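You operate a simulated robot arm through the tools that you are given. There is no shell and no other tool.

You run a simulated robot arm. Do the job below in one go: nothing can be reset, and whatever is moved stays where it is left.

JOB
Wash the glue out of both brushes in the brush pot.
Fine: switch the fan on first; each brush back in its socket; leave the stirrers; no spill. Set down upright: green brush, red brush.

It is judged by the outcome, as a careful person would: the job done as asked, and still so three seconds after it is handed in. It fails if anything else is knocked over, pushed out of place, dropped, spilled or broken.

ROBOT AND FRAMES
A 7-joint arm with a two-finger parallel gripper, fixed in place. Base frame: the origin is at the foot of the arm, x ahead of it, y to its left, z up. Units: mm, degrees, N and s.
Its first joint turns from -166.0 to 166.0 degrees. Payload 4.4 kg.
The TCP is the grasp point between the finger pads, 23 mm short of the fingertips. In the tool frame z runs along the fingers and y along their closing line. The gripper opens to 94 mm. The fingers are 38 mm wide and 10 mm thick; the gripper's body (54 by 96 mm) begins 39 mm behind the TCP.
Orientation is told as [roll, pitch, yaw] about the base's x, y, z axes, in that order, counted from this pose: with the fingers straight down and closing along the base's y, the tool's x points along the base's -x, its y along +y and its z along -z.

CONTROLS
- The arm moves only by the tool jog_arm. Its argument "steps" is a list of rows, each a list of 6 numbers: the shift along the base's x, y, z in units of 20 mm (1.0 is 20 mm), then the turn, a rotation vector about the base's x, y, z in units of 5 degrees (1.0 is 5 degrees). In form: [[x, y, z, ax, ay, az], ...]. A call has 1 to 20 rows; each row shifts and turns the commanded pose from where the row before left it. "fingers" is the finger opening in mm, from 0 to 94, set as the call begins (left out, the last holds). A call with a number of a shift or a turn outside -1 to 1 is refused whole. A row lasts 0.2 s, in which the tool goes at most 50 mm and 8.6 degrees; a call with a longer step from one row to the next is refused whole, and so is a gripper value outside its range. A pose out of reach is approached as far as the arm can. The call stops where the force on the tool passes 90 N (or 10 N more than at its start, if that is more) or the arm is blocked; 0.2 s more then pass. Each finger travels about 72 mm/s and halts on what it meets, pressing with about 43 N; the grip force reading is that of the motor and also rises with nothing between the fingers. The clock runs only during rows and for 0.2 s after the last one: add rows that do not move to give the fingers time. It gives the time, the measured TCP pose, the force on the tool (base axes), the opening and the grip force at its end, in the units of the frame above (readings bear some noise), with the torque about the TCP (base axes, N m) and any sound that the robot's microphone picked up, and new pictures: "pictures" is both (left out), scene, wrist or none.
- Cameras (640 x 400 px; columns grow to the right, rows downward): "scene" is fixed at [54.9, 494.7, 1626.1]; the picture's right is [-0.55, -0.84, 0.00], its down [-0.15, 0.10, -0.98] and it looks along [0.82, -0.54, -0.18] (base axes); focal length 330 px, centre (320, 200). "wrist" rides on the gripper at [86, 16, -74] in the tool frame; the picture's right is [-0.18, 0.98, 0.00], its down [-0.58, -0.11, -0.81] and it looks along [-0.79, -0.15, 0.59] (tool axes); focal length 243 px, centre (320, 200).
- probe_pixels(camera, pixels): for up to 12 pixels [column, row] of the newest picture of that camera ("zoom" is the newest enlarged one), the place [x, y, z] in the base frame of the surface seen there, good to about 2 mm, but the place of the scene camera against the robot may be out by one fixed shift of up to 12 mm in any direction. It takes no simulated time.
- enlarge(camera, box): a new picture of the part [left, top, right, bottom] of that camera's present view, enlarged. It takes no simulated time.
- finish_job(): hands the job in; it is judged then, once.

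Unless the task says otherwise, let go and move clear before handing in.

The tools are called after "Emit:" as a command line: name --pt "numbers of a row" for each row, then --argument value for the rest, lists and objects as JSON in quotes. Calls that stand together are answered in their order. jog_arm: Moves the arm, as the interface text tells. Its arguments: {"type":"object","properties":{"steps":{"type":"array","items":{"type":"array","items":{"type":"number"}}},"fingers":{"type":"number"},"pictures":{"type":"string","enum":["both","scene","wrist","none"]}},"required":["steps"]} The other tools are called the same way: probe_pixels (camera, pixels) gives the place of the surface under pixels of a picture; enlarge (camera, box) takes an enlarged picture of a part of a camera's view; finish_job () hands the job in.

At the start:

```text
time_s: 0.0
ee_pos: [625.1, -181.9, 1544.8]
orientation: [0.0, 0.0, 0.0]
ft_force: [-0.1, -0.1, -0.2]
torque: [0.01, -0.01, -0.02]
gripper_width: 93.9
grip_force: 0.0
```

scene: 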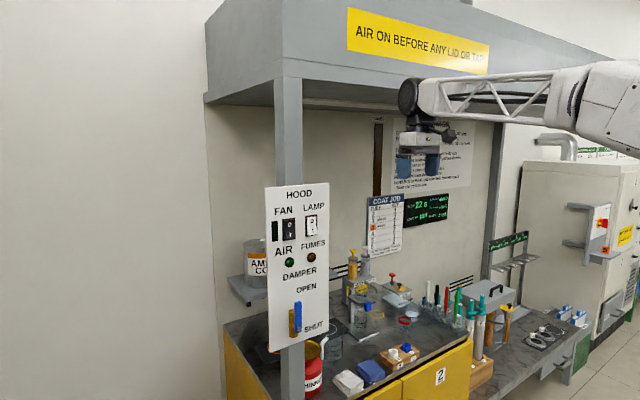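
wrist: 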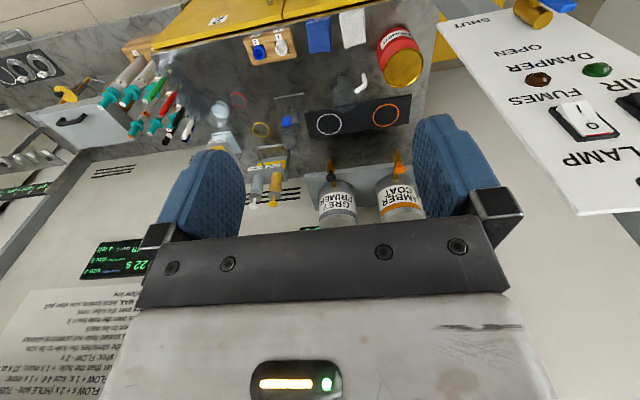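

The scene picture shows the hood panel with a FAN switch (near 290,229), and a bench with brushes, pots and tools around (350-500, 260-380). I'll enlarge parts to read signs and find the brushes.

Emit:
enlarge --camera "scene" --box '[260, 180, 340, 360]'

Emit:
enlarge --camera "scene" --box '[320, 240, 480, 340]'

Emit:
enlarge --camera "scene" --box '[420, 220, 580, 380]'

Emit:
enlarge --camera "scene" --box '[280, 300, 440, 400]'

Emit:
enlarge --camera "scene" --box '[340, 110, 500, 260]'

Emit:
enlarge --camera "wrist" --box '[80, 20, 440, 220]'

Emit:
enlarge --camera "wrist" --box '[0, 220, 200, 400]'

```text
2.22 times, centred on (300, 270) of scene
```

zoom: 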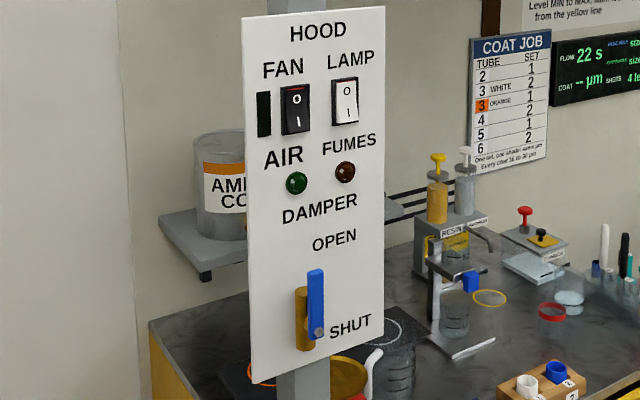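

```text
4.00 times, centred on (400, 290) of scene
```

zoom: 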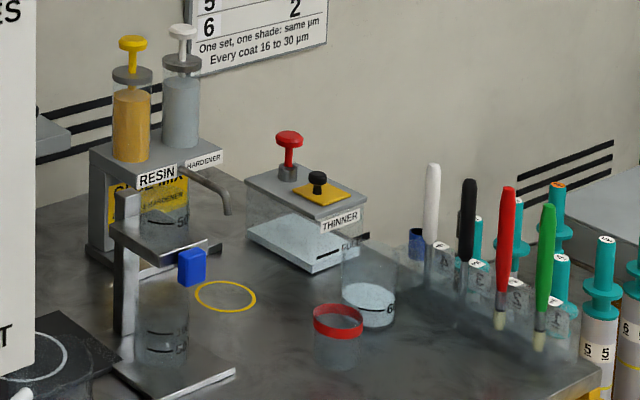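

```text
2.50 times, centred on (500, 300) of scene
```

zoom: 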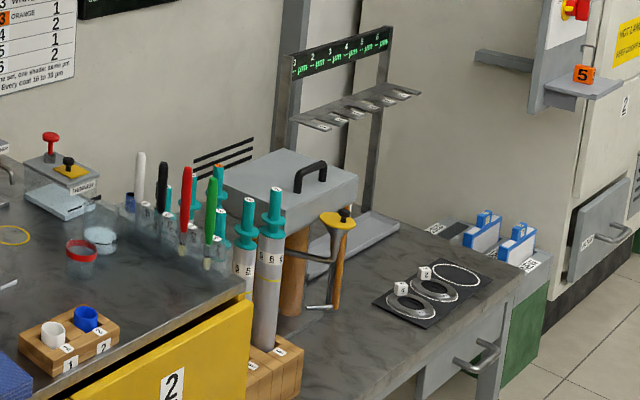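

```text
4.00 times, centred on (360, 350) of scene
```

zoom: 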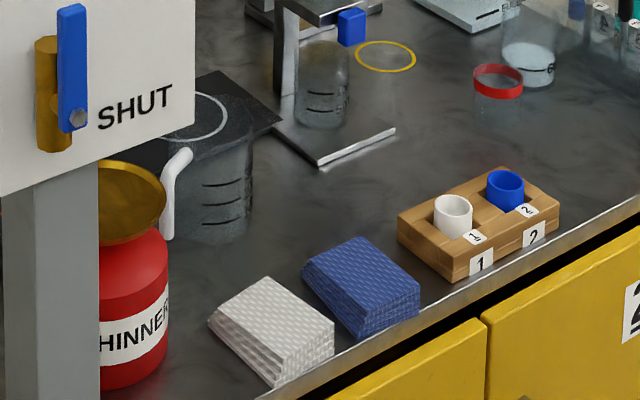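

```text
2.67 times, centred on (420, 185) of scene
```

zoom: 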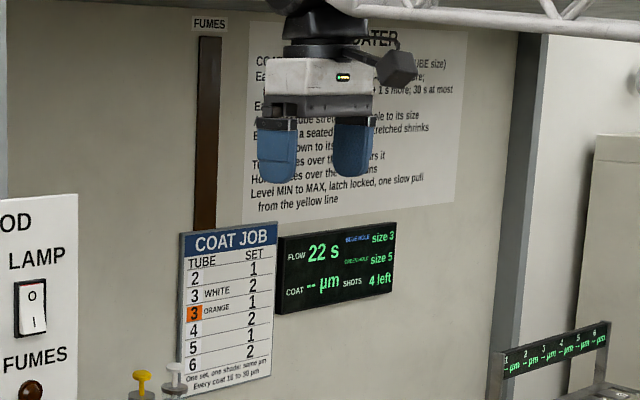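

```text
1.78 times, centred on (260, 120) of wrist
```

zoom: 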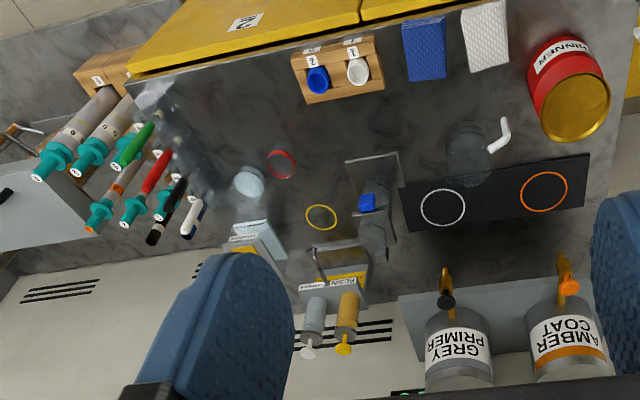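

```text
2.22 times, centred on (100, 310) of wrist
```

zoom: 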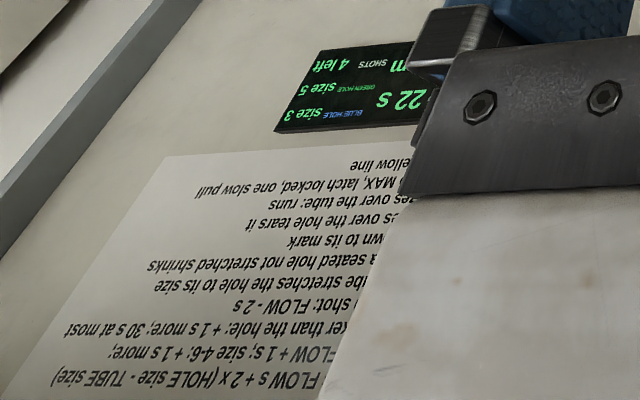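

The red and green items in the rack (scene ~447,300 and ~457,305) show pale bristle tips; white and black ones look like stirrers. I need to identify the brush pot, so I zoom in harder on the glassware.

Emit:
enlarge --camera "scene" --box '[376, 270, 424, 340]'

Emit:
enlarge --camera "scene" --box '[418, 275, 474, 335]'

Emit:
enlarge --camera "scene" --box '[375, 260, 423, 290]'

Emit:
enlarge --camera "scene" --box '[270, 210, 325, 245]'

Emit:
enlarge --camera "wrist" --box '[150, 60, 260, 130]'

Emit:
enlarge --camera "wrist" --box '[530, 0, 640, 220]'

Emit:
enlarge --camera "scene" --box '[560, 150, 640, 330]'

```text
5.71 times, centred on (400, 305) of scene
```

zoom: 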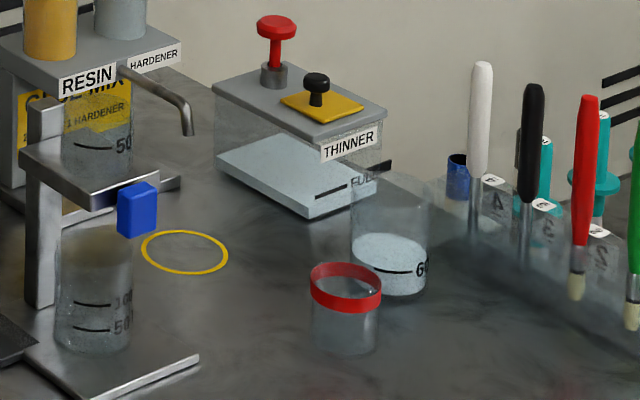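

```text
6.67 times, centred on (446, 305) of scene
```

zoom: 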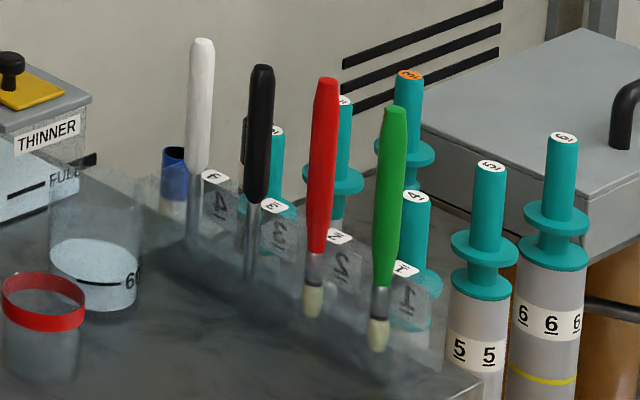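

```text
13.33 times, centred on (399, 275) of scene
```

zoom: 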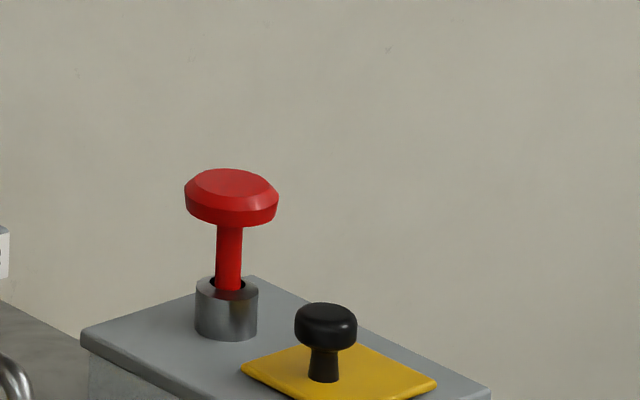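

```text
11.43 times, centred on (298, 228) of scene
```

zoom: 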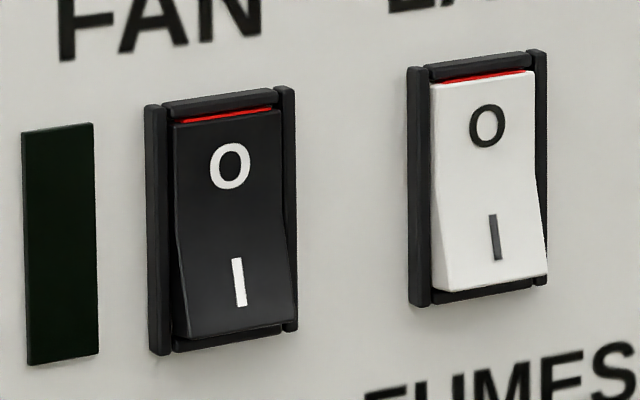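

```text
5.71 times, centred on (205, 95) of wrist
```

zoom: 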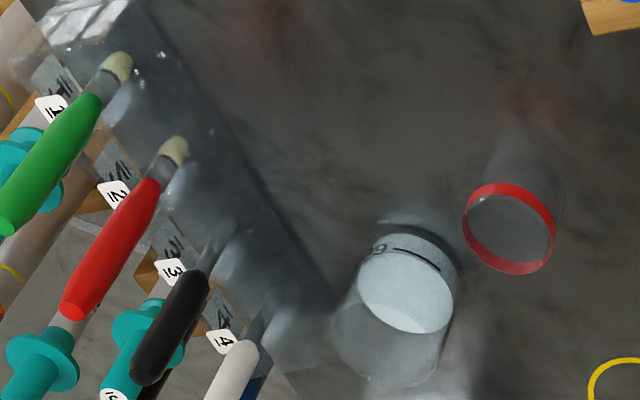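

```text
1.82 times, centred on (585, 110) of wrist
```

zoom: 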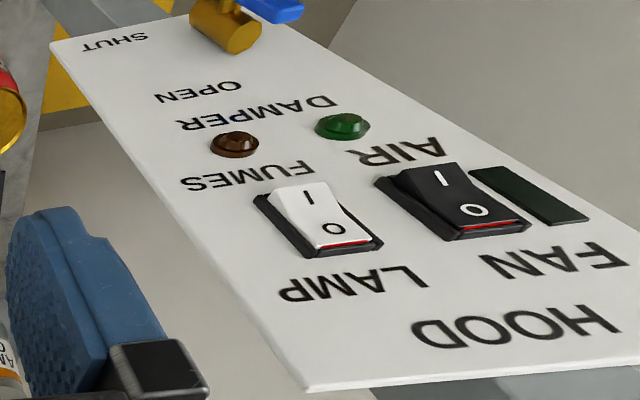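

```text
2.22 times, centred on (600, 240) of scene
```

zoom: 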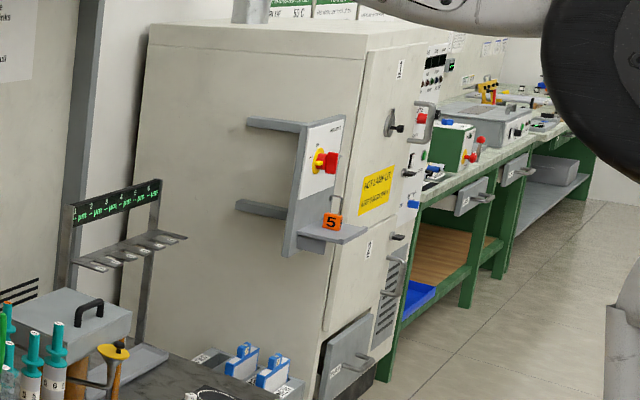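

The fan rocker is at O (lower I end sticks out), air lamp dark. Several vessels are candidates for the brush pot, so I probe positions of key objects before moving the camera closer.

Emit:
probe_pixels --camera "scene" --pixels '[[289, 223], [289, 234], [310, 219], [310, 231], [275, 231], [289, 262], [270, 190], [328, 185], [270, 350], [327, 338], [298, 302], [307, 318]]'

Emit:
probe_pixels --camera "scene" --pixels '[[428, 282], [437, 286], [447, 288], [457, 293], [445, 319], [455, 324], [408, 317], [413, 308], [392, 274], [399, 286], [405, 294], [413, 295]]'

Emit:
probe_pixels --camera "scene" --pixels '[[353, 252], [365, 250], [376, 314], [368, 306], [390, 355], [407, 348], [370, 372], [420, 355], [345, 290], [310, 340], [312, 358], [470, 350]]'

```text
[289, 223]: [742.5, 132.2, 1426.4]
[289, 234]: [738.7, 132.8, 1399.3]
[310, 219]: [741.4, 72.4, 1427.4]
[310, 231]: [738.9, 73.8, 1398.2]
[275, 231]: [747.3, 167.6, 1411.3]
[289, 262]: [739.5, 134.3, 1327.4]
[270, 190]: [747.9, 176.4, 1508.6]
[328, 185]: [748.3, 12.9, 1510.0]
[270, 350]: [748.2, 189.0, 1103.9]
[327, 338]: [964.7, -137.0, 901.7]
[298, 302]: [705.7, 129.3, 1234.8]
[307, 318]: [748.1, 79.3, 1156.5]
```

```text
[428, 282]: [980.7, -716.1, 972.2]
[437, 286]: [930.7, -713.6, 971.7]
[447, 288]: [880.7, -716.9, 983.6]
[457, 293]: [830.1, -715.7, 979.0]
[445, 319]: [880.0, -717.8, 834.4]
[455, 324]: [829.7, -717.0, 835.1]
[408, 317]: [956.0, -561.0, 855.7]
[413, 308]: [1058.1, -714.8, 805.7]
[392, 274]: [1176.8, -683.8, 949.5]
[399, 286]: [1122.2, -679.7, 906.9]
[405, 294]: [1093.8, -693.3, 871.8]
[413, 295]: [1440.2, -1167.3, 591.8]
```

```text
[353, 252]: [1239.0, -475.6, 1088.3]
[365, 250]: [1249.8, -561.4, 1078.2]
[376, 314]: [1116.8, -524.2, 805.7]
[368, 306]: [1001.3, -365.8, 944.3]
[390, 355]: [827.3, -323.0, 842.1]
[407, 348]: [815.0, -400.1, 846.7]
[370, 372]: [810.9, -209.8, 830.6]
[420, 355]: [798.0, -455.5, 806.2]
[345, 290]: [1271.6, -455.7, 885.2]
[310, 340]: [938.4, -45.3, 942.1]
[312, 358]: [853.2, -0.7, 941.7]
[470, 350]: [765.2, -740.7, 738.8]
```

The benchtop seems around z≈800 and the brushes near (830–880, -717), which is far out. I cross-check with the wrist camera, whose place is exact relative to the robot.

Emit:
probe_pixels --camera "wrist" --pixels '[[155, 88], [168, 100], [239, 99], [219, 113], [189, 130], [180, 128], [200, 60], [261, 128], [582, 122], [590, 125], [537, 80], [599, 69]]'

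Emit:
probe_pixels --camera "scene" --pixels '[[600, 360], [560, 390], [500, 390], [600, 100], [480, 85], [400, 330], [440, 345], [240, 370], [425, 370], [385, 290], [403, 298], [467, 310]]'

Emit:
enlarge --camera "wrist" --box '[150, 60, 230, 140]'

```text
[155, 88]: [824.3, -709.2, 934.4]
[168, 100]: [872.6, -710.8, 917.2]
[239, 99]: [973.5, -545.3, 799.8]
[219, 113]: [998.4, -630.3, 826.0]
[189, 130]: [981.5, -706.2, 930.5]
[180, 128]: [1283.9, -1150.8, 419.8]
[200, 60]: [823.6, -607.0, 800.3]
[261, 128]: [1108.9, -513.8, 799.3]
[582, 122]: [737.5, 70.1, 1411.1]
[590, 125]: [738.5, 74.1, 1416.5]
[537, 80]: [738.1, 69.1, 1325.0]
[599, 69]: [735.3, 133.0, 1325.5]
```

```text
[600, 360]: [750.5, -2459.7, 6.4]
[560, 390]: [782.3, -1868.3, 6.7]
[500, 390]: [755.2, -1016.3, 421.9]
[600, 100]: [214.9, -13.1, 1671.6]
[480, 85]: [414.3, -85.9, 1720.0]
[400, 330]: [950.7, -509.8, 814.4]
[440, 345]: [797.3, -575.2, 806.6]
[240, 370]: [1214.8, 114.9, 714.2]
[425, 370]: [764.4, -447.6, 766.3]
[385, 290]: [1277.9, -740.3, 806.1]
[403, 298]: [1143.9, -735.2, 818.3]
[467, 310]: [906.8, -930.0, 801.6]
```

```text
5.00 times, centred on (190, 100) of wrist
```

zoom: 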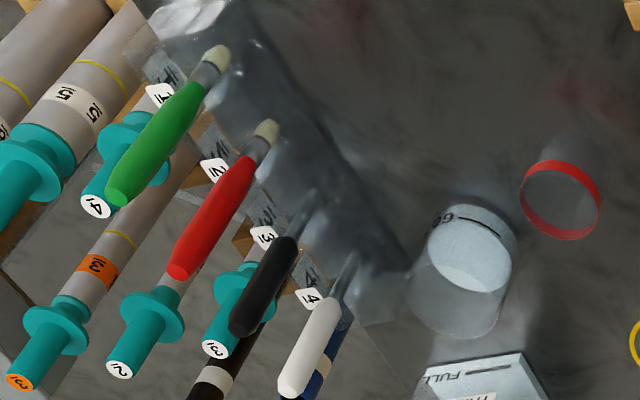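

Wrist and scene probes agree to within a constant shift (scene ≈ +6 in x, −6 in y, +6.5 in z); bench top is z≈800 and brushes sit in socket 1 (green) and 2 (red). I probe the canopy and switch details before heading to the fan switch.

Emit:
probe_pixels --camera "scene" --pixels '[[230, 90], [350, 40], [480, 65], [580, 55], [300, 92], [260, 99], [495, 150], [420, 150], [430, 130], [290, 150], [385, 155], [540, 220]]'

Emit:
enlarge --camera "scene" --box '[270, 210, 325, 245]'

```text
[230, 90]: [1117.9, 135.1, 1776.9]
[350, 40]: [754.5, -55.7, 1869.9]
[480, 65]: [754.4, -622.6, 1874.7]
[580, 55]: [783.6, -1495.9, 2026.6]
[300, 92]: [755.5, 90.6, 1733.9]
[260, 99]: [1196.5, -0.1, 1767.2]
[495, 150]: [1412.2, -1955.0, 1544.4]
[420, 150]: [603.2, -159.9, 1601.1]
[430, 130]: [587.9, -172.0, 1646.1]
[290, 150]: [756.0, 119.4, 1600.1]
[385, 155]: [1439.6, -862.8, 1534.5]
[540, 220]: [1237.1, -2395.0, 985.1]
```

```text
11.43 times, centred on (298, 228) of scene
```

zoom: 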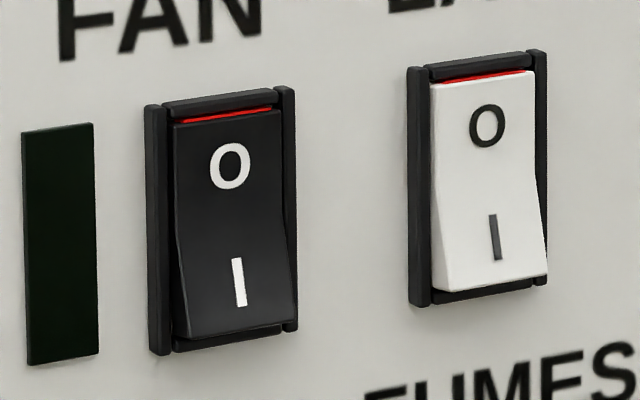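

The canopy front is at x≈750 above z≈1740, so there's room beneath. I probe the rocker on the zoom for its exact outline.

Emit:
probe_pixels --camera "zoom" --pixels '[[178, 128], [270, 120], [185, 330], [290, 318], [237, 282], [230, 165], [235, 225], [156, 230], [288, 210], [235, 344], [240, 308], [100, 300]]'

```text
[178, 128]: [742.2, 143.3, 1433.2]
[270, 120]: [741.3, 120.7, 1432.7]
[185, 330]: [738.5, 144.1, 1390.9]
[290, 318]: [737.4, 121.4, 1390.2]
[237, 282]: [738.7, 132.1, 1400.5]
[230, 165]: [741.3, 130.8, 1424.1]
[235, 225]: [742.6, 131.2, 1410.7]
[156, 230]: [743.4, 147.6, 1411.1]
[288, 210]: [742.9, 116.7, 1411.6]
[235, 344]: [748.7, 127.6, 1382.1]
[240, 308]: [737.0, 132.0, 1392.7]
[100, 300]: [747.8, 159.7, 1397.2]
```

Rocker spans y≈121–144, z≈1389–1433 in the scene frame with the I end raised. I'll move in front of the panel with the tool tilted 45° forward, fingers closing, staying well back at x≈625.

Emit:
jog_arm --pt "0 0.98 -0.44 0 -1 0" --pt "0 0.98 -0.44 0 -1 0" --pt "0 0.98 -0.44 0 -1 0" --pt "0 0.98 -0.44 0 -1 0" --pt "0 0.98 -0.44 0 -1 0" --pt "0 0.98 -0.44 0 -1 0" --pt "0 0.98 -0.44 0 -1 0" --pt "0 0.98 -0.44 0 -1 0" --pt "0 0.98 -0.44 0 -1 0" --pt "0 0.98 -0.44 0 0 0" --pt "0 0.98 -0.44 0 0 0" --pt "0 0.98 -0.44 0 0 0" --pt "0 0.98 -0.44 0 0 0" --pt "0 0.98 -0.44 0 0 0" --pt "0 0.98 -0.44 0 0 0" --pt "0 0.98 -0.44 0 0 0" --pt "0 0 0 0 0 0" --fingers 0

```text
time_s: 3.6
ee_pos: [624.8, 133.3, 1405.4]
orientation: [0.0, -45.0, -0.1]
ft_force: [0.2, -0.3, -0.3]
torque: [0.03, -0.02, -0.04]
gripper_width: 0.1
grip_force: 42.1
```

scene: 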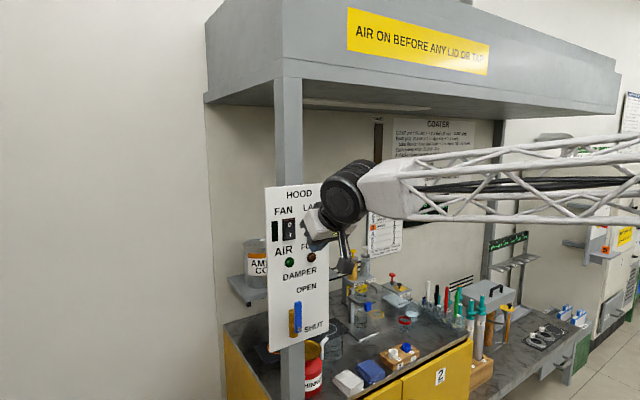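
wrist: 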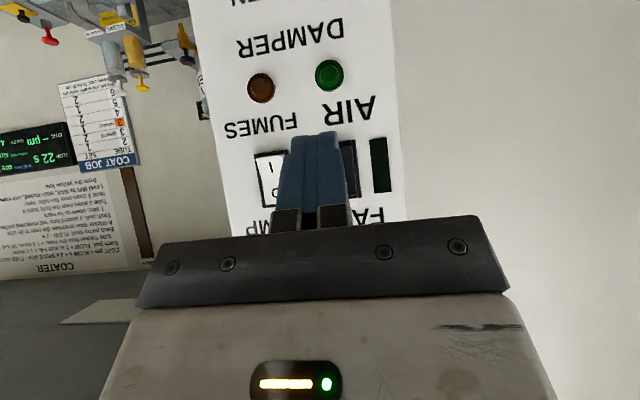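

The fingers are now in front of the switches (wrist 315,180) and the fan rocker is partly visible at (350,160). I probe wrist pixels for exact switch coordinates.

Emit:
enlarge --camera "wrist" --box '[240, 120, 400, 230]'

Emit:
probe_pixels --camera "wrist" --pixels '[[329, 75], [261, 87], [380, 165], [379, 142], [352, 145], [352, 160], [352, 190], [258, 155], [258, 200], [300, 60], [385, 100], [270, 175]]'

Emit:
probe_pixels --camera "scene" --pixels '[[289, 262], [286, 223], [275, 231], [311, 257], [300, 275]]'

```text
3.64 times, centred on (320, 175) of wrist
```

zoom: 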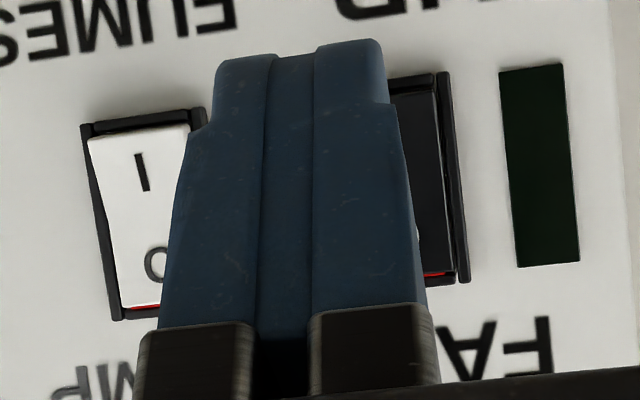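

```text
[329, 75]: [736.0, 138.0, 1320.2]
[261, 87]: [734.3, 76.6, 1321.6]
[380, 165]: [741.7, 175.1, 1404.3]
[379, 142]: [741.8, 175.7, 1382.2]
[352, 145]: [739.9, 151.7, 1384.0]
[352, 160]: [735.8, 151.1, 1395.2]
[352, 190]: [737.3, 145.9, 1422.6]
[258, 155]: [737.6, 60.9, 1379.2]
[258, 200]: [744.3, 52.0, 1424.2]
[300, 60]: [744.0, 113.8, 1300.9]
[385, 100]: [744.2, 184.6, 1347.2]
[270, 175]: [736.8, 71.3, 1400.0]
```

```text
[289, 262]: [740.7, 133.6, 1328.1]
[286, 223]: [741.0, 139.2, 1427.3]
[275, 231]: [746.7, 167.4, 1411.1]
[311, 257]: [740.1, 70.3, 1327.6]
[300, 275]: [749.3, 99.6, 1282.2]
```

Panel face is x≈744 and the fan rocker centre y≈138.5, with its raised I end at z≈1383–1394 in the robot frame. I align to y 138.8, z 1393 and advance to x≈690.

Emit:
jog_arm --pt "0.5 0.275 -0.62 0 0 0" --pt "0.9 0 0 0 0 0" --pt "0.9 0 0 0 0 0" --pt "0.9 0 0 0 0 0" --pt "0 0 0 0 0 0"

```text
time_s: 4.8
ee_pos: [690.1, 138.2, 1390.3]
orientation: [0.0, -45.0, 0.0]
ft_force: [-0.3, 0.1, -0.1]
torque: [0.02, 0.03, 0.0]
gripper_width: 0.0
grip_force: 42.4
```

scene: 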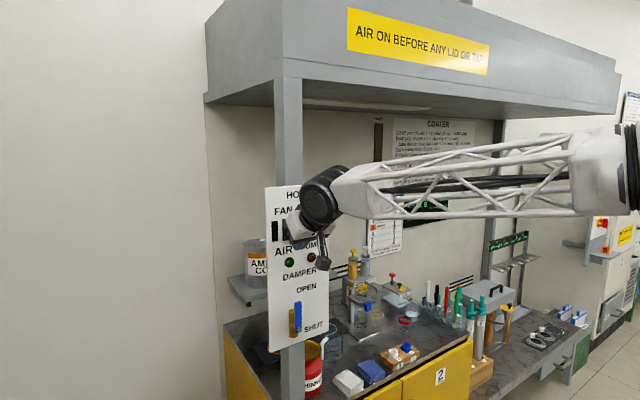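
wrist: 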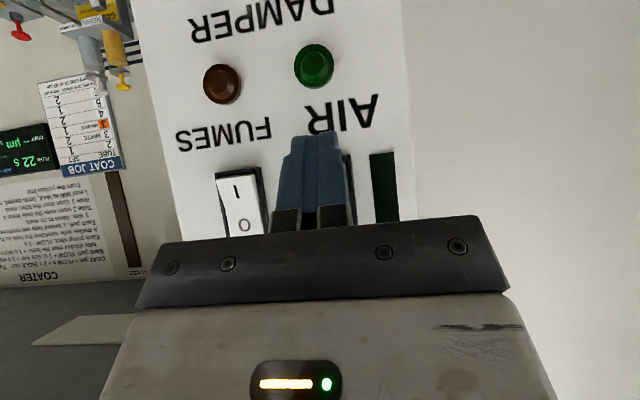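

Aligned with the fan rocker's I end (tip at wrist ~320,140). I creep forward in small steps, listening for a click.

Emit:
jog_arm --pt "0.15 0 0 0 0 0" --pt "0.15 0 0 0 0 0" --pt "0.15 0 0 0 0 0" --pt "0.15 0 0 0 0 0" --pt "0 0 0 0 0 0"

```text
time_s: 6.0
ee_pos: [701.0, 136.7, 1391.5]
orientation: [0.0, -45.0, 0.0]
ft_force: [0.1, 0.0, -0.8]
torque: [0.02, 0.02, -0.01]
gripper_width: 0.1
grip_force: 42.7
```

scene: 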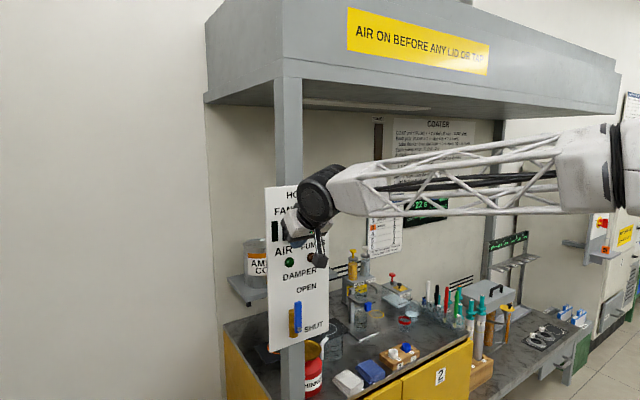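
wrist: 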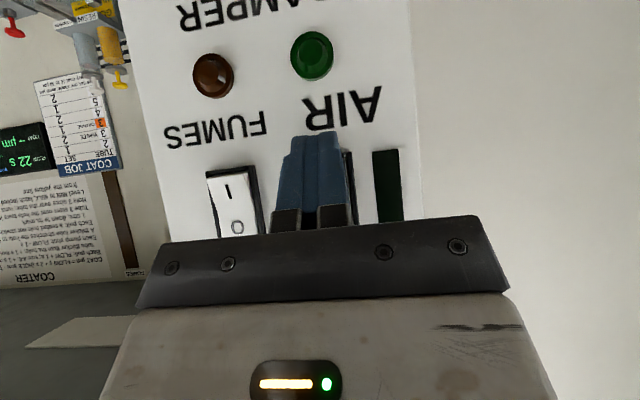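

No contact yet at x≈701–702. I keep creeping forward.

Emit:
jog_arm --pt "0.12 0.03 0 0 0 0" --pt "0.12 0 0 0 0 0" --pt "0.12 0 0 0 0 0" --pt "0.12 0 0 0 0 0" --pt "0 0 0 0 0 0"

```text
time_s: 7.1
ee_pos: [707.4, 138.3, 1392.3]
orientation: [0.0, -44.9, 0.1]
ft_force: [-44.7, 2.6, -0.9]
torque: [0.15, 0.16, 0.1]
gripper_width: 0.1
grip_force: 42.3
heard: click
stopped in row 5: the force on the tool passed its limit at 94 N (the readings are from after the stop); the commanded pose is now the measured one
```

scene: 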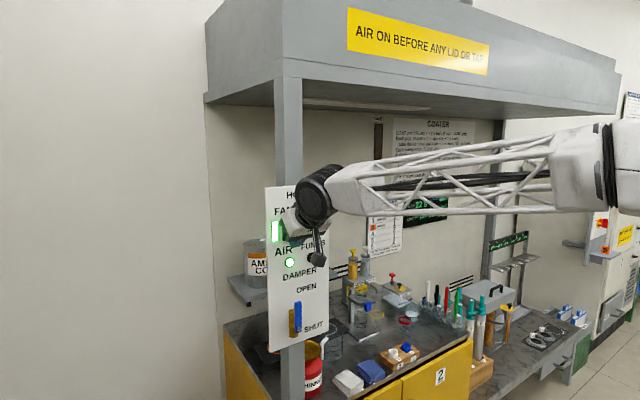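
wrist: 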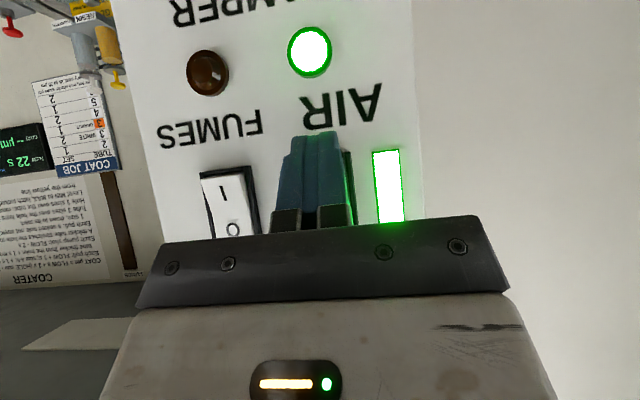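

There was a click and the AIR lamp and fan bar are lit green (wrist 310,52 and 388,185), so the fan is on. I back straight off, then travel to a viewing spot over the bench front with the tool pointing down.

Emit:
jog_arm --pt "-1 0 0 0 0 0" --pt "-1 0 0 0 0 0" --pt "-1 0 0 0 0 0" --pt "-1 0 0 0 0 0" --pt "-1 0 0 0 1 0" --pt "-0.5 -1 0 0 1 0" --pt "0 -1 0 0 1 0" --pt "0 -1 0 0 1 0" --pt "0 -1 0 0 1 0" --pt "0 -1 0 0 1 0" --pt "0 -1 0 0 1 0" --pt "0 -1 0 0 1 0" --pt "0 -1 0 0 1 0" --pt "0 -1 0 0 0 0" --pt "0 -1 0 0 0 0" --pt "0 -1 0 0 0 0" --pt "0 -1 0 0 0 0" --pt "0 -1 0 0 0 0" --pt "0 -1 0 0 0 0" --pt "0 -1 0 0 0 0" --pictures "scene"

Emit:
jog_arm --pt "0 -1 -1 0 0 0" --pt "0 -1 -1 0 0 0" --pt "0 -1 -1 0 0 0" --pt "0 -1 -1 0 0 0" --pt "0 -1 -1 0 0 0" --pt "0 -1 -1 0 0 0" --pt "0 -1 -1 0 0 0" --pt "0 -1 -1 0 0 0" --pt "0 -1 0 0 0 0" --pt "0 -1 0 0 0 0" --pt "0 -1 0 0 0 0" --pt "0 -1 0 0 0 0" --pt "0 0 0 0 0 0"

```text
time_s: 11.3
ee_pos: [596.2, -160.9, 1390.3]
orientation: [0.1, 0.2, 0.0]
ft_force: [0.2, -0.1, 0.1]
torque: [0.0, 0.06, 0.0]
gripper_width: 0.0
grip_force: 42.4
```

scene: 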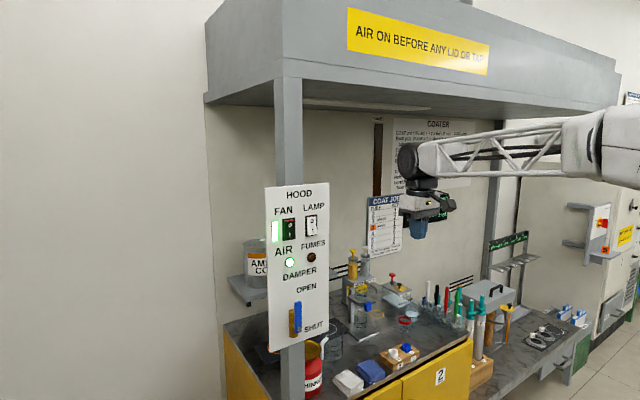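

```text
time_s: 14.1
ee_pos: [599.2, -403.2, 1229.4]
orientation: [0.0, 0.1, 0.0]
ft_force: [0.8, -0.6, 0.3]
torque: [0.01, 0.01, -0.02]
gripper_width: 0.0
grip_force: 42.6
```

scene: 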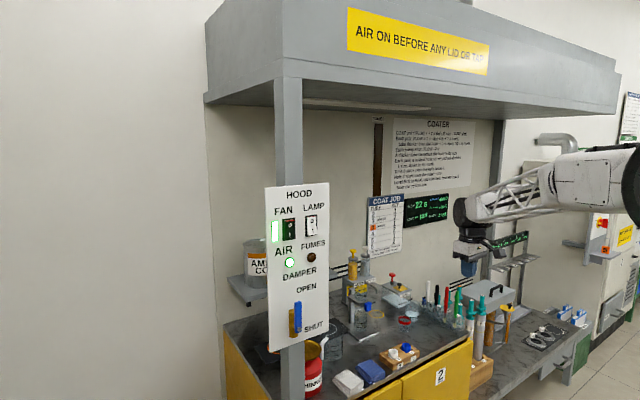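
wrist: 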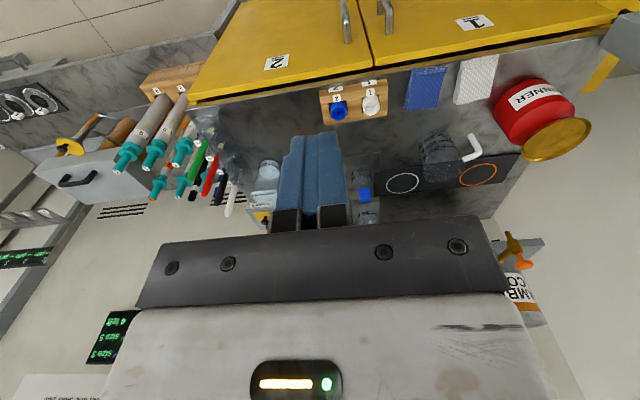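

The fan panel stays lit. I zoom the wrist view on the glassware and brushes (180–290, 130–220) and on the wall sign in the scene.

Emit:
enlarge --camera "wrist" --box '[170, 120, 290, 220]'

Emit:
enlarge --camera "scene" --box '[365, 110, 485, 200]'

Emit:
enlarge --camera "scene" --box '[395, 285, 425, 335]'

Emit:
enlarge --camera "scene" --box '[340, 260, 400, 300]'

```text
4.00 times, centred on (230, 170) of wrist
```

zoom: 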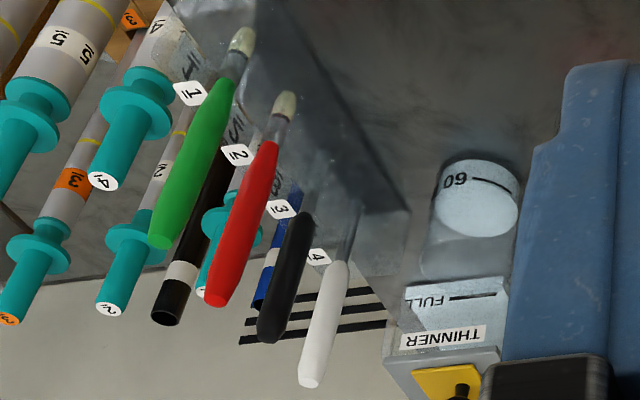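

```text
4.44 times, centred on (425, 155) of scene
```

zoom: 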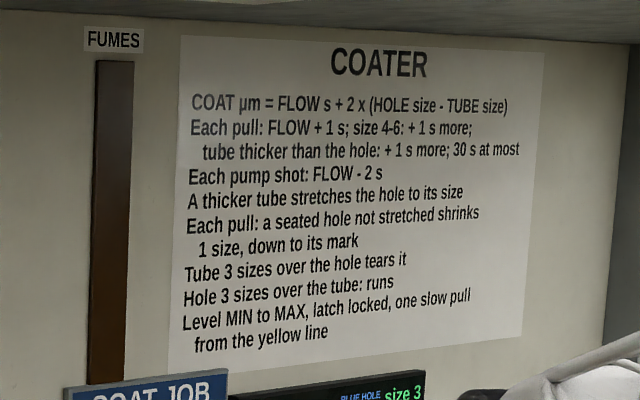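

```text
8.00 times, centred on (410, 310) of scene
```

zoom: 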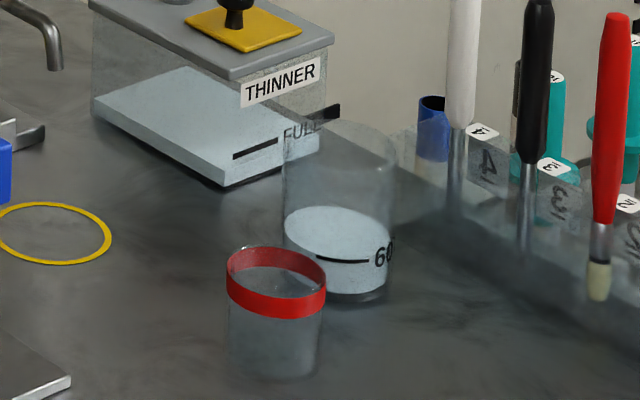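

```text
10.00 times, centred on (370, 280) of scene
```

zoom: 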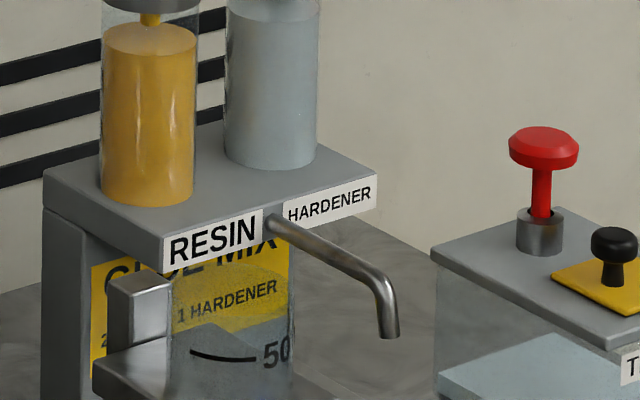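

The '60'-marked glass pot with pale thinner (scene 413,308) next to the rack looks like the brush pot; the red-rimmed glass (408,323) seems empty. I move nearer with fingers open to look down at both.

Emit:
jog_arm --pt "1 -0.4 -0.6 0 0 0" --pt "1 -0.4 -0.6 0 0 0" --pt "1 -0.4 -0.6 0 0 0" --pt "1 -0.4 -0.6 0 0 0" --pt "1 -0.4 -0.6 0 0 0" --pt "1 -0.4 -0.6 0 0 0" --pt "0 0 0 0 0 0" --fingers 94

```text
time_s: 15.7
ee_pos: [720.6, -450.9, 1159.7]
orientation: [0.0, 0.2, -0.1]
ft_force: [0.3, -0.8, -0.5]
torque: [-0.01, -0.01, -0.01]
gripper_width: 93.9
grip_force: 0.0
```

scene: 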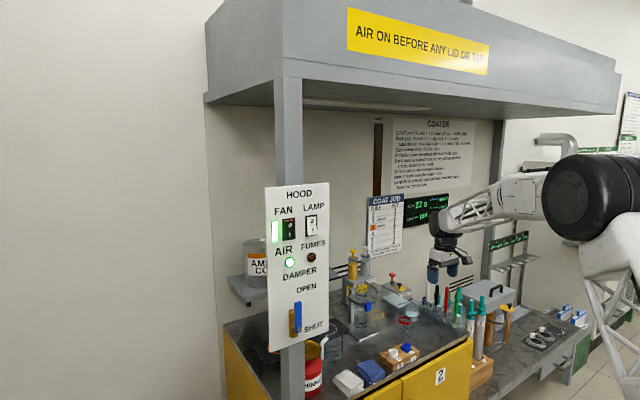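
wrist: 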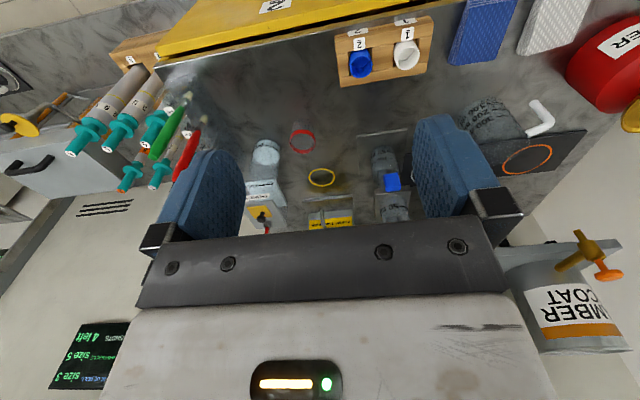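

Emit:
enlarge --camera "wrist" --box '[235, 110, 355, 235]'

Emit:
enlarge --camera "wrist" --box '[240, 115, 325, 175]'

Emit:
enlarge --camera "wrist" --box '[60, 80, 240, 200]'

Emit:
enlarge --camera "wrist" --box '[360, 90, 570, 220]'

```text
3.20 times, centred on (295, 172) of wrist
```

zoom: 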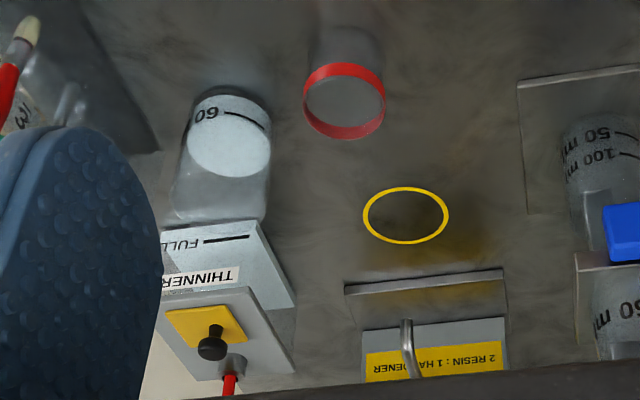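

```text
6.67 times, centred on (282, 145) of wrist
```

zoom: 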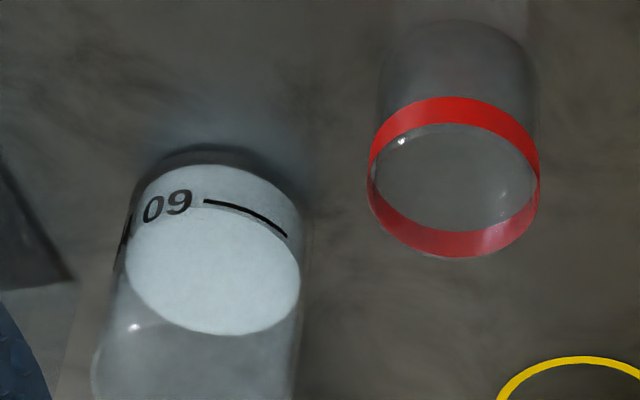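

```text
3.33 times, centred on (150, 140) of wrist
```

zoom: 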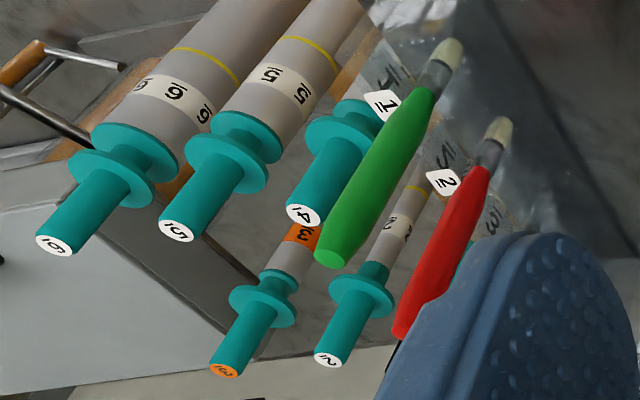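

```text
3.05 times, centred on (465, 155) of wrist
```

zoom: 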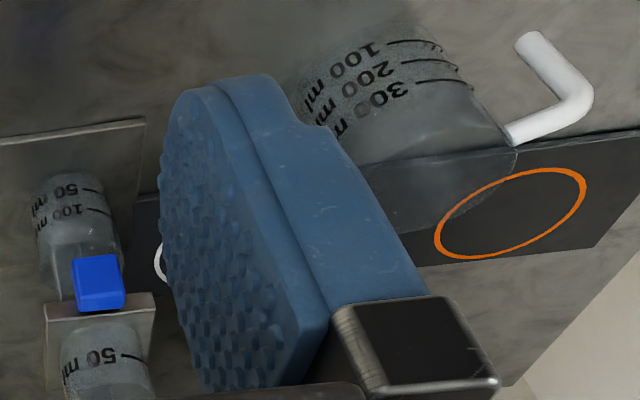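

The red-rimmed glass is empty and the '60' pot holds pale thinner, so it's the brush pot; brushes have pale gluey bristles. I probe brushes, tags, the pot and the tubes exactly with the wrist camera.

Emit:
probe_pixels --camera "wrist" --pixels '[[153, 157], [189, 94], [184.5, 102.5], [183, 107.5], [173, 180], [204, 118], [201, 126.5], [168, 111.5], [186.3, 134.3], [172, 130], [190, 150], [178, 120]]'

Emit:
probe_pixels --camera "wrist" --pixels '[[266, 155], [266, 163], [254, 154], [278, 157], [270, 147], [251, 175], [278, 178], [266, 140], [266, 142], [260, 189], [296, 135], [303, 150]]'

Emit:
probe_pixels --camera "wrist" --pixels '[[300, 132], [312, 140], [290, 145], [110, 125], [140, 100], [75, 145], [155, 110], [205, 150], [225, 110], [230, 130], [200, 95], [210, 140]]'

```text
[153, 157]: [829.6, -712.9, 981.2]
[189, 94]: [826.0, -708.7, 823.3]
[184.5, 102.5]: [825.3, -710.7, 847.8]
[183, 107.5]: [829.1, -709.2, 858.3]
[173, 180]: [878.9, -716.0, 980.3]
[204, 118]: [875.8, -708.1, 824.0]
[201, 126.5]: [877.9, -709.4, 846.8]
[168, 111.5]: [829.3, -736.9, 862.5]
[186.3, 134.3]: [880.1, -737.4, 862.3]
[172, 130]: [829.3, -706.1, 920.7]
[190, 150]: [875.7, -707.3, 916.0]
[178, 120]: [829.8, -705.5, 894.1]
```

```text
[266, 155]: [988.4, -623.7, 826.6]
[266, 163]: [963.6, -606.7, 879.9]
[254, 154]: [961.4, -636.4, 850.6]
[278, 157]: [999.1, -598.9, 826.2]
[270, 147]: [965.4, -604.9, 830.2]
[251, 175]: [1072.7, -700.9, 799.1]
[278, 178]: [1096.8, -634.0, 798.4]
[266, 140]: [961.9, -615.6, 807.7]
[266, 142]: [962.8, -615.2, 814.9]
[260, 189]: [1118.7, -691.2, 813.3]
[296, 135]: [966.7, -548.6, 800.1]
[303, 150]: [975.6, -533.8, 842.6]
```

```text
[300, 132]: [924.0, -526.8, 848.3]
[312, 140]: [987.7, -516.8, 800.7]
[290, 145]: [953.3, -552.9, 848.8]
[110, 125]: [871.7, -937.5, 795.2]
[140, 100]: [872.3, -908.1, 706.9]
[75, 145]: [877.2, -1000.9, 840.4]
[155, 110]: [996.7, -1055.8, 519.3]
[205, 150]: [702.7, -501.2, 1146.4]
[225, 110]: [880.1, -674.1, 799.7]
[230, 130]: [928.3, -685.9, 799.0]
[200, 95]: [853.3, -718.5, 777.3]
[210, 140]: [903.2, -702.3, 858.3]
```

Key geometry: green axis ≈(830,-714), red ≈(880,-714), handles z 857–985, bristle tips z≈820; thinner surface z≈826 in a pot centred ≈(991,-632). I now test reach, moving toward the brushes at a safe height z≈1160 with the tool yawed -40°.

Emit:
jog_arm --pt "0.25 -1 0 0 0 -1" --pt "0.25 -1 0 0 0 -1" --pt "0.25 -1 0 0 0 -1" --pt "0.25 -1 0 0 0 -1" --pt "0.25 -1 0 0 0 -1" --pt "0.25 -1 0 0 0 -1" --pt "0.25 -1 0 0 0 -1" --pt "0.25 -1 0 0 0 -1" --pt "0 0 0 0 0 0"

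```text
time_s: 17.7
ee_pos: [756.9, -610.3, 1158.3]
orientation: [0.1, 0.2, -40.1]
ft_force: [-0.8, 1.0, 0.2]
torque: [-0.01, -0.01, 0.0]
gripper_width: 94.3
grip_force: 0.0
```

scene: 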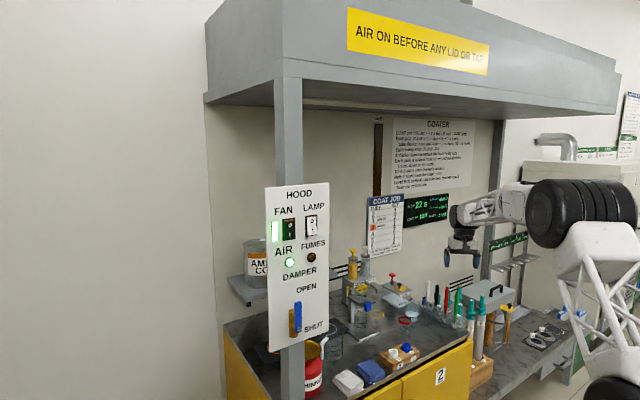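
wrist: 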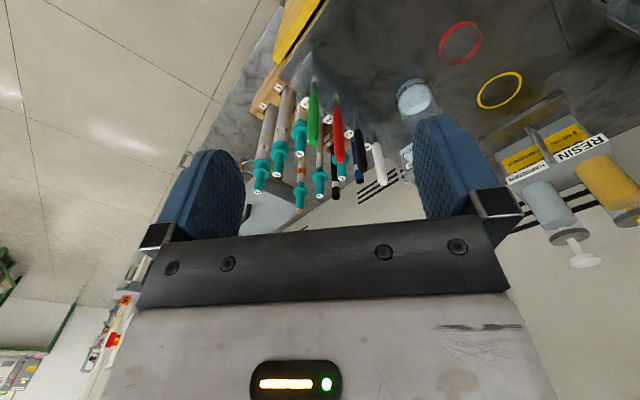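

Reached (757,-610) at r≈972 with the rack in clear view (wrist 300–380, 80–190). I zoom in on the rack and pot.

Emit:
enlarge --camera "wrist" --box '[280, 60, 450, 210]'

Emit:
enlarge --camera "wrist" --box '[290, 65, 370, 135]'

Emit:
enlarge --camera "wrist" --box '[380, 65, 450, 135]'

```text
2.67 times, centred on (365, 135) of wrist
```

zoom: 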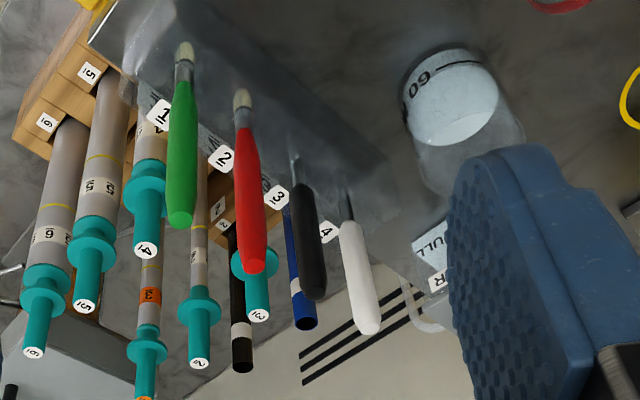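

```text
5.71 times, centred on (330, 100) of wrist
```

zoom: 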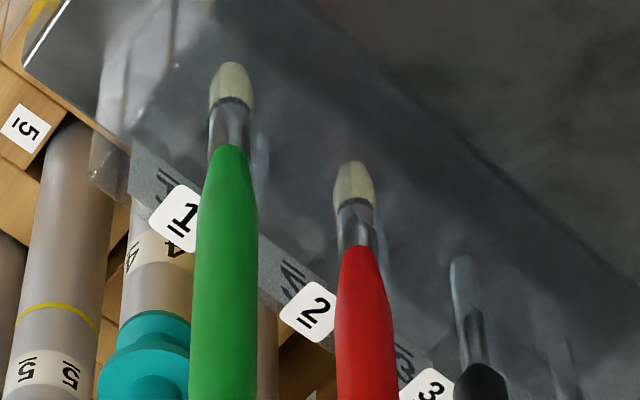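

```text
5.71 times, centred on (415, 100) of wrist
```

zoom: 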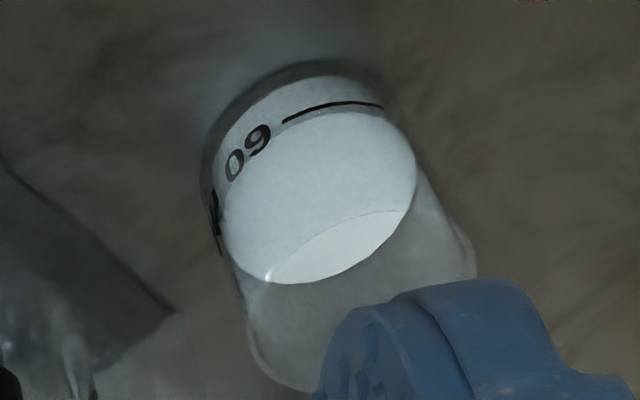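

The brushes and pot are clear. I keep testing reach by moving outward over the brushes at this height (tool down).

Emit:
jog_arm --pt "0.75 -1 0 0 0 0" --pt "0.75 -1 0 0 0 0" --pt "0.75 -1 0 0 0 0" --pt "0.75 -1 0 0 0 0" --pt "0.75 -1 0 0 0 0" --pt "0 0 0 0 0 0" --pt "0 0 0 0 0 0"

```text
time_s: 19.3
ee_pos: [831.8, -711.9, 1159.1]
orientation: [0.0, 0.1, -40.0]
ft_force: [-0.3, 0.2, 0.2]
torque: [0.0, 0.01, -0.04]
gripper_width: 94.1
grip_force: 0.0
```

scene: 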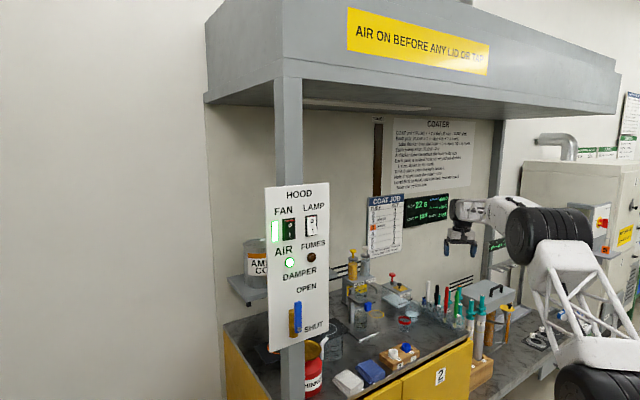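
wrist: 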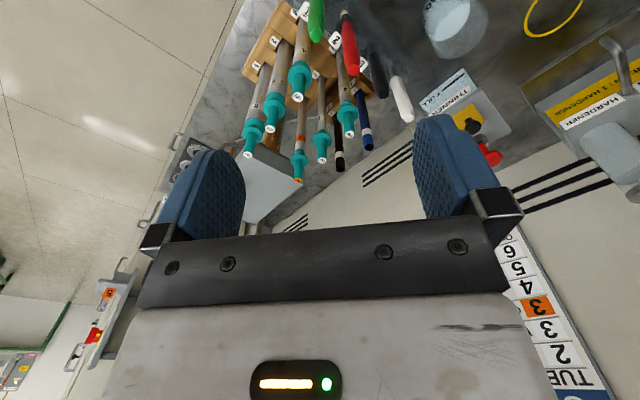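

The arm reaches the brushes tool-down at this height. I test over the pot at (991,-632) too.

Emit:
jog_arm --pt "1 0.5 0 0 0 0" --pt "1 0.5 0 0 0 0" --pt "1 0.5 0 0 0 0" --pt "1 0.5 0 0 0 0" --pt "1 0.5 0 0 0 0" --pt "1 0.5 0 0 0 0" --pt "1 0.5 0 0 0 0" --pt "1 0.5 0 0 0 0" --pt "0 0 0 0 0 0" --pt "0 0 0 0 0 0"

```text
time_s: 21.5
ee_pos: [993.5, -627.1, 1157.2]
orientation: [0.0, 0.2, -40.0]
ft_force: [0.9, -0.4, -0.1]
torque: [0.02, -0.02, 0.02]
gripper_width: 93.9
grip_force: 0.1
```

scene: 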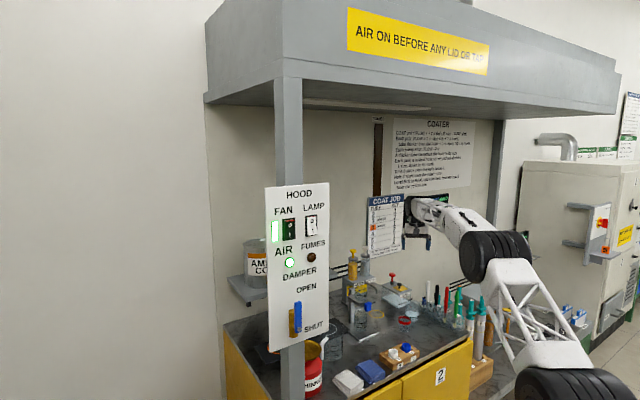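
wrist: 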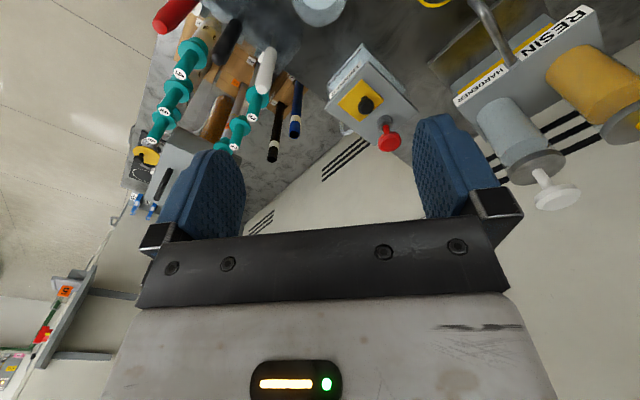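

Reach holds at (993,-627) too. I probe the arm's own links in the scene to judge elbow clearance before descending.

Emit:
probe_pixels --camera "scene" --pixels '[[490, 250], [475, 265], [510, 275], [530, 325], [560, 385], [600, 385], [545, 365], [450, 220], [412, 212], [520, 310], [575, 350], [415, 240]]'

Emit:
enlarge --camera "wrist" --box '[140, 0, 460, 160]'

```text
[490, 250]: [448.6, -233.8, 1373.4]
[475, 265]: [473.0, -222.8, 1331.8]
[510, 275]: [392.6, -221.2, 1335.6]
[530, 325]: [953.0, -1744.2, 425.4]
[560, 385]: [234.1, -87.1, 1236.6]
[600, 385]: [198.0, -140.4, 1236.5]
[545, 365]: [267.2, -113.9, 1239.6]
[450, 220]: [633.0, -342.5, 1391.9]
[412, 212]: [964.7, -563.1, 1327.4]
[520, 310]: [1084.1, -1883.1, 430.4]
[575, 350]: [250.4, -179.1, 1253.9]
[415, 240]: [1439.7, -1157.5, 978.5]
```

```text
2.00 times, centred on (300, 80) of wrist
```

zoom: 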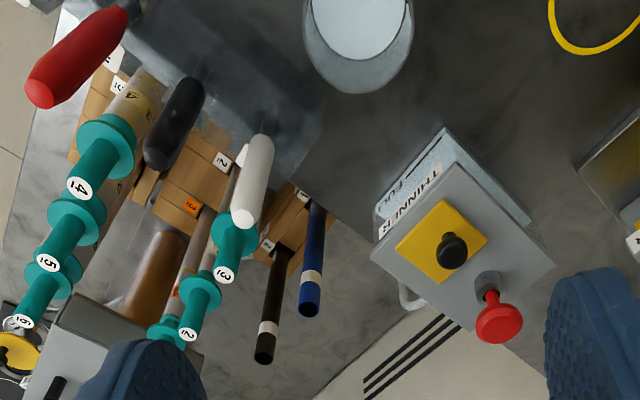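

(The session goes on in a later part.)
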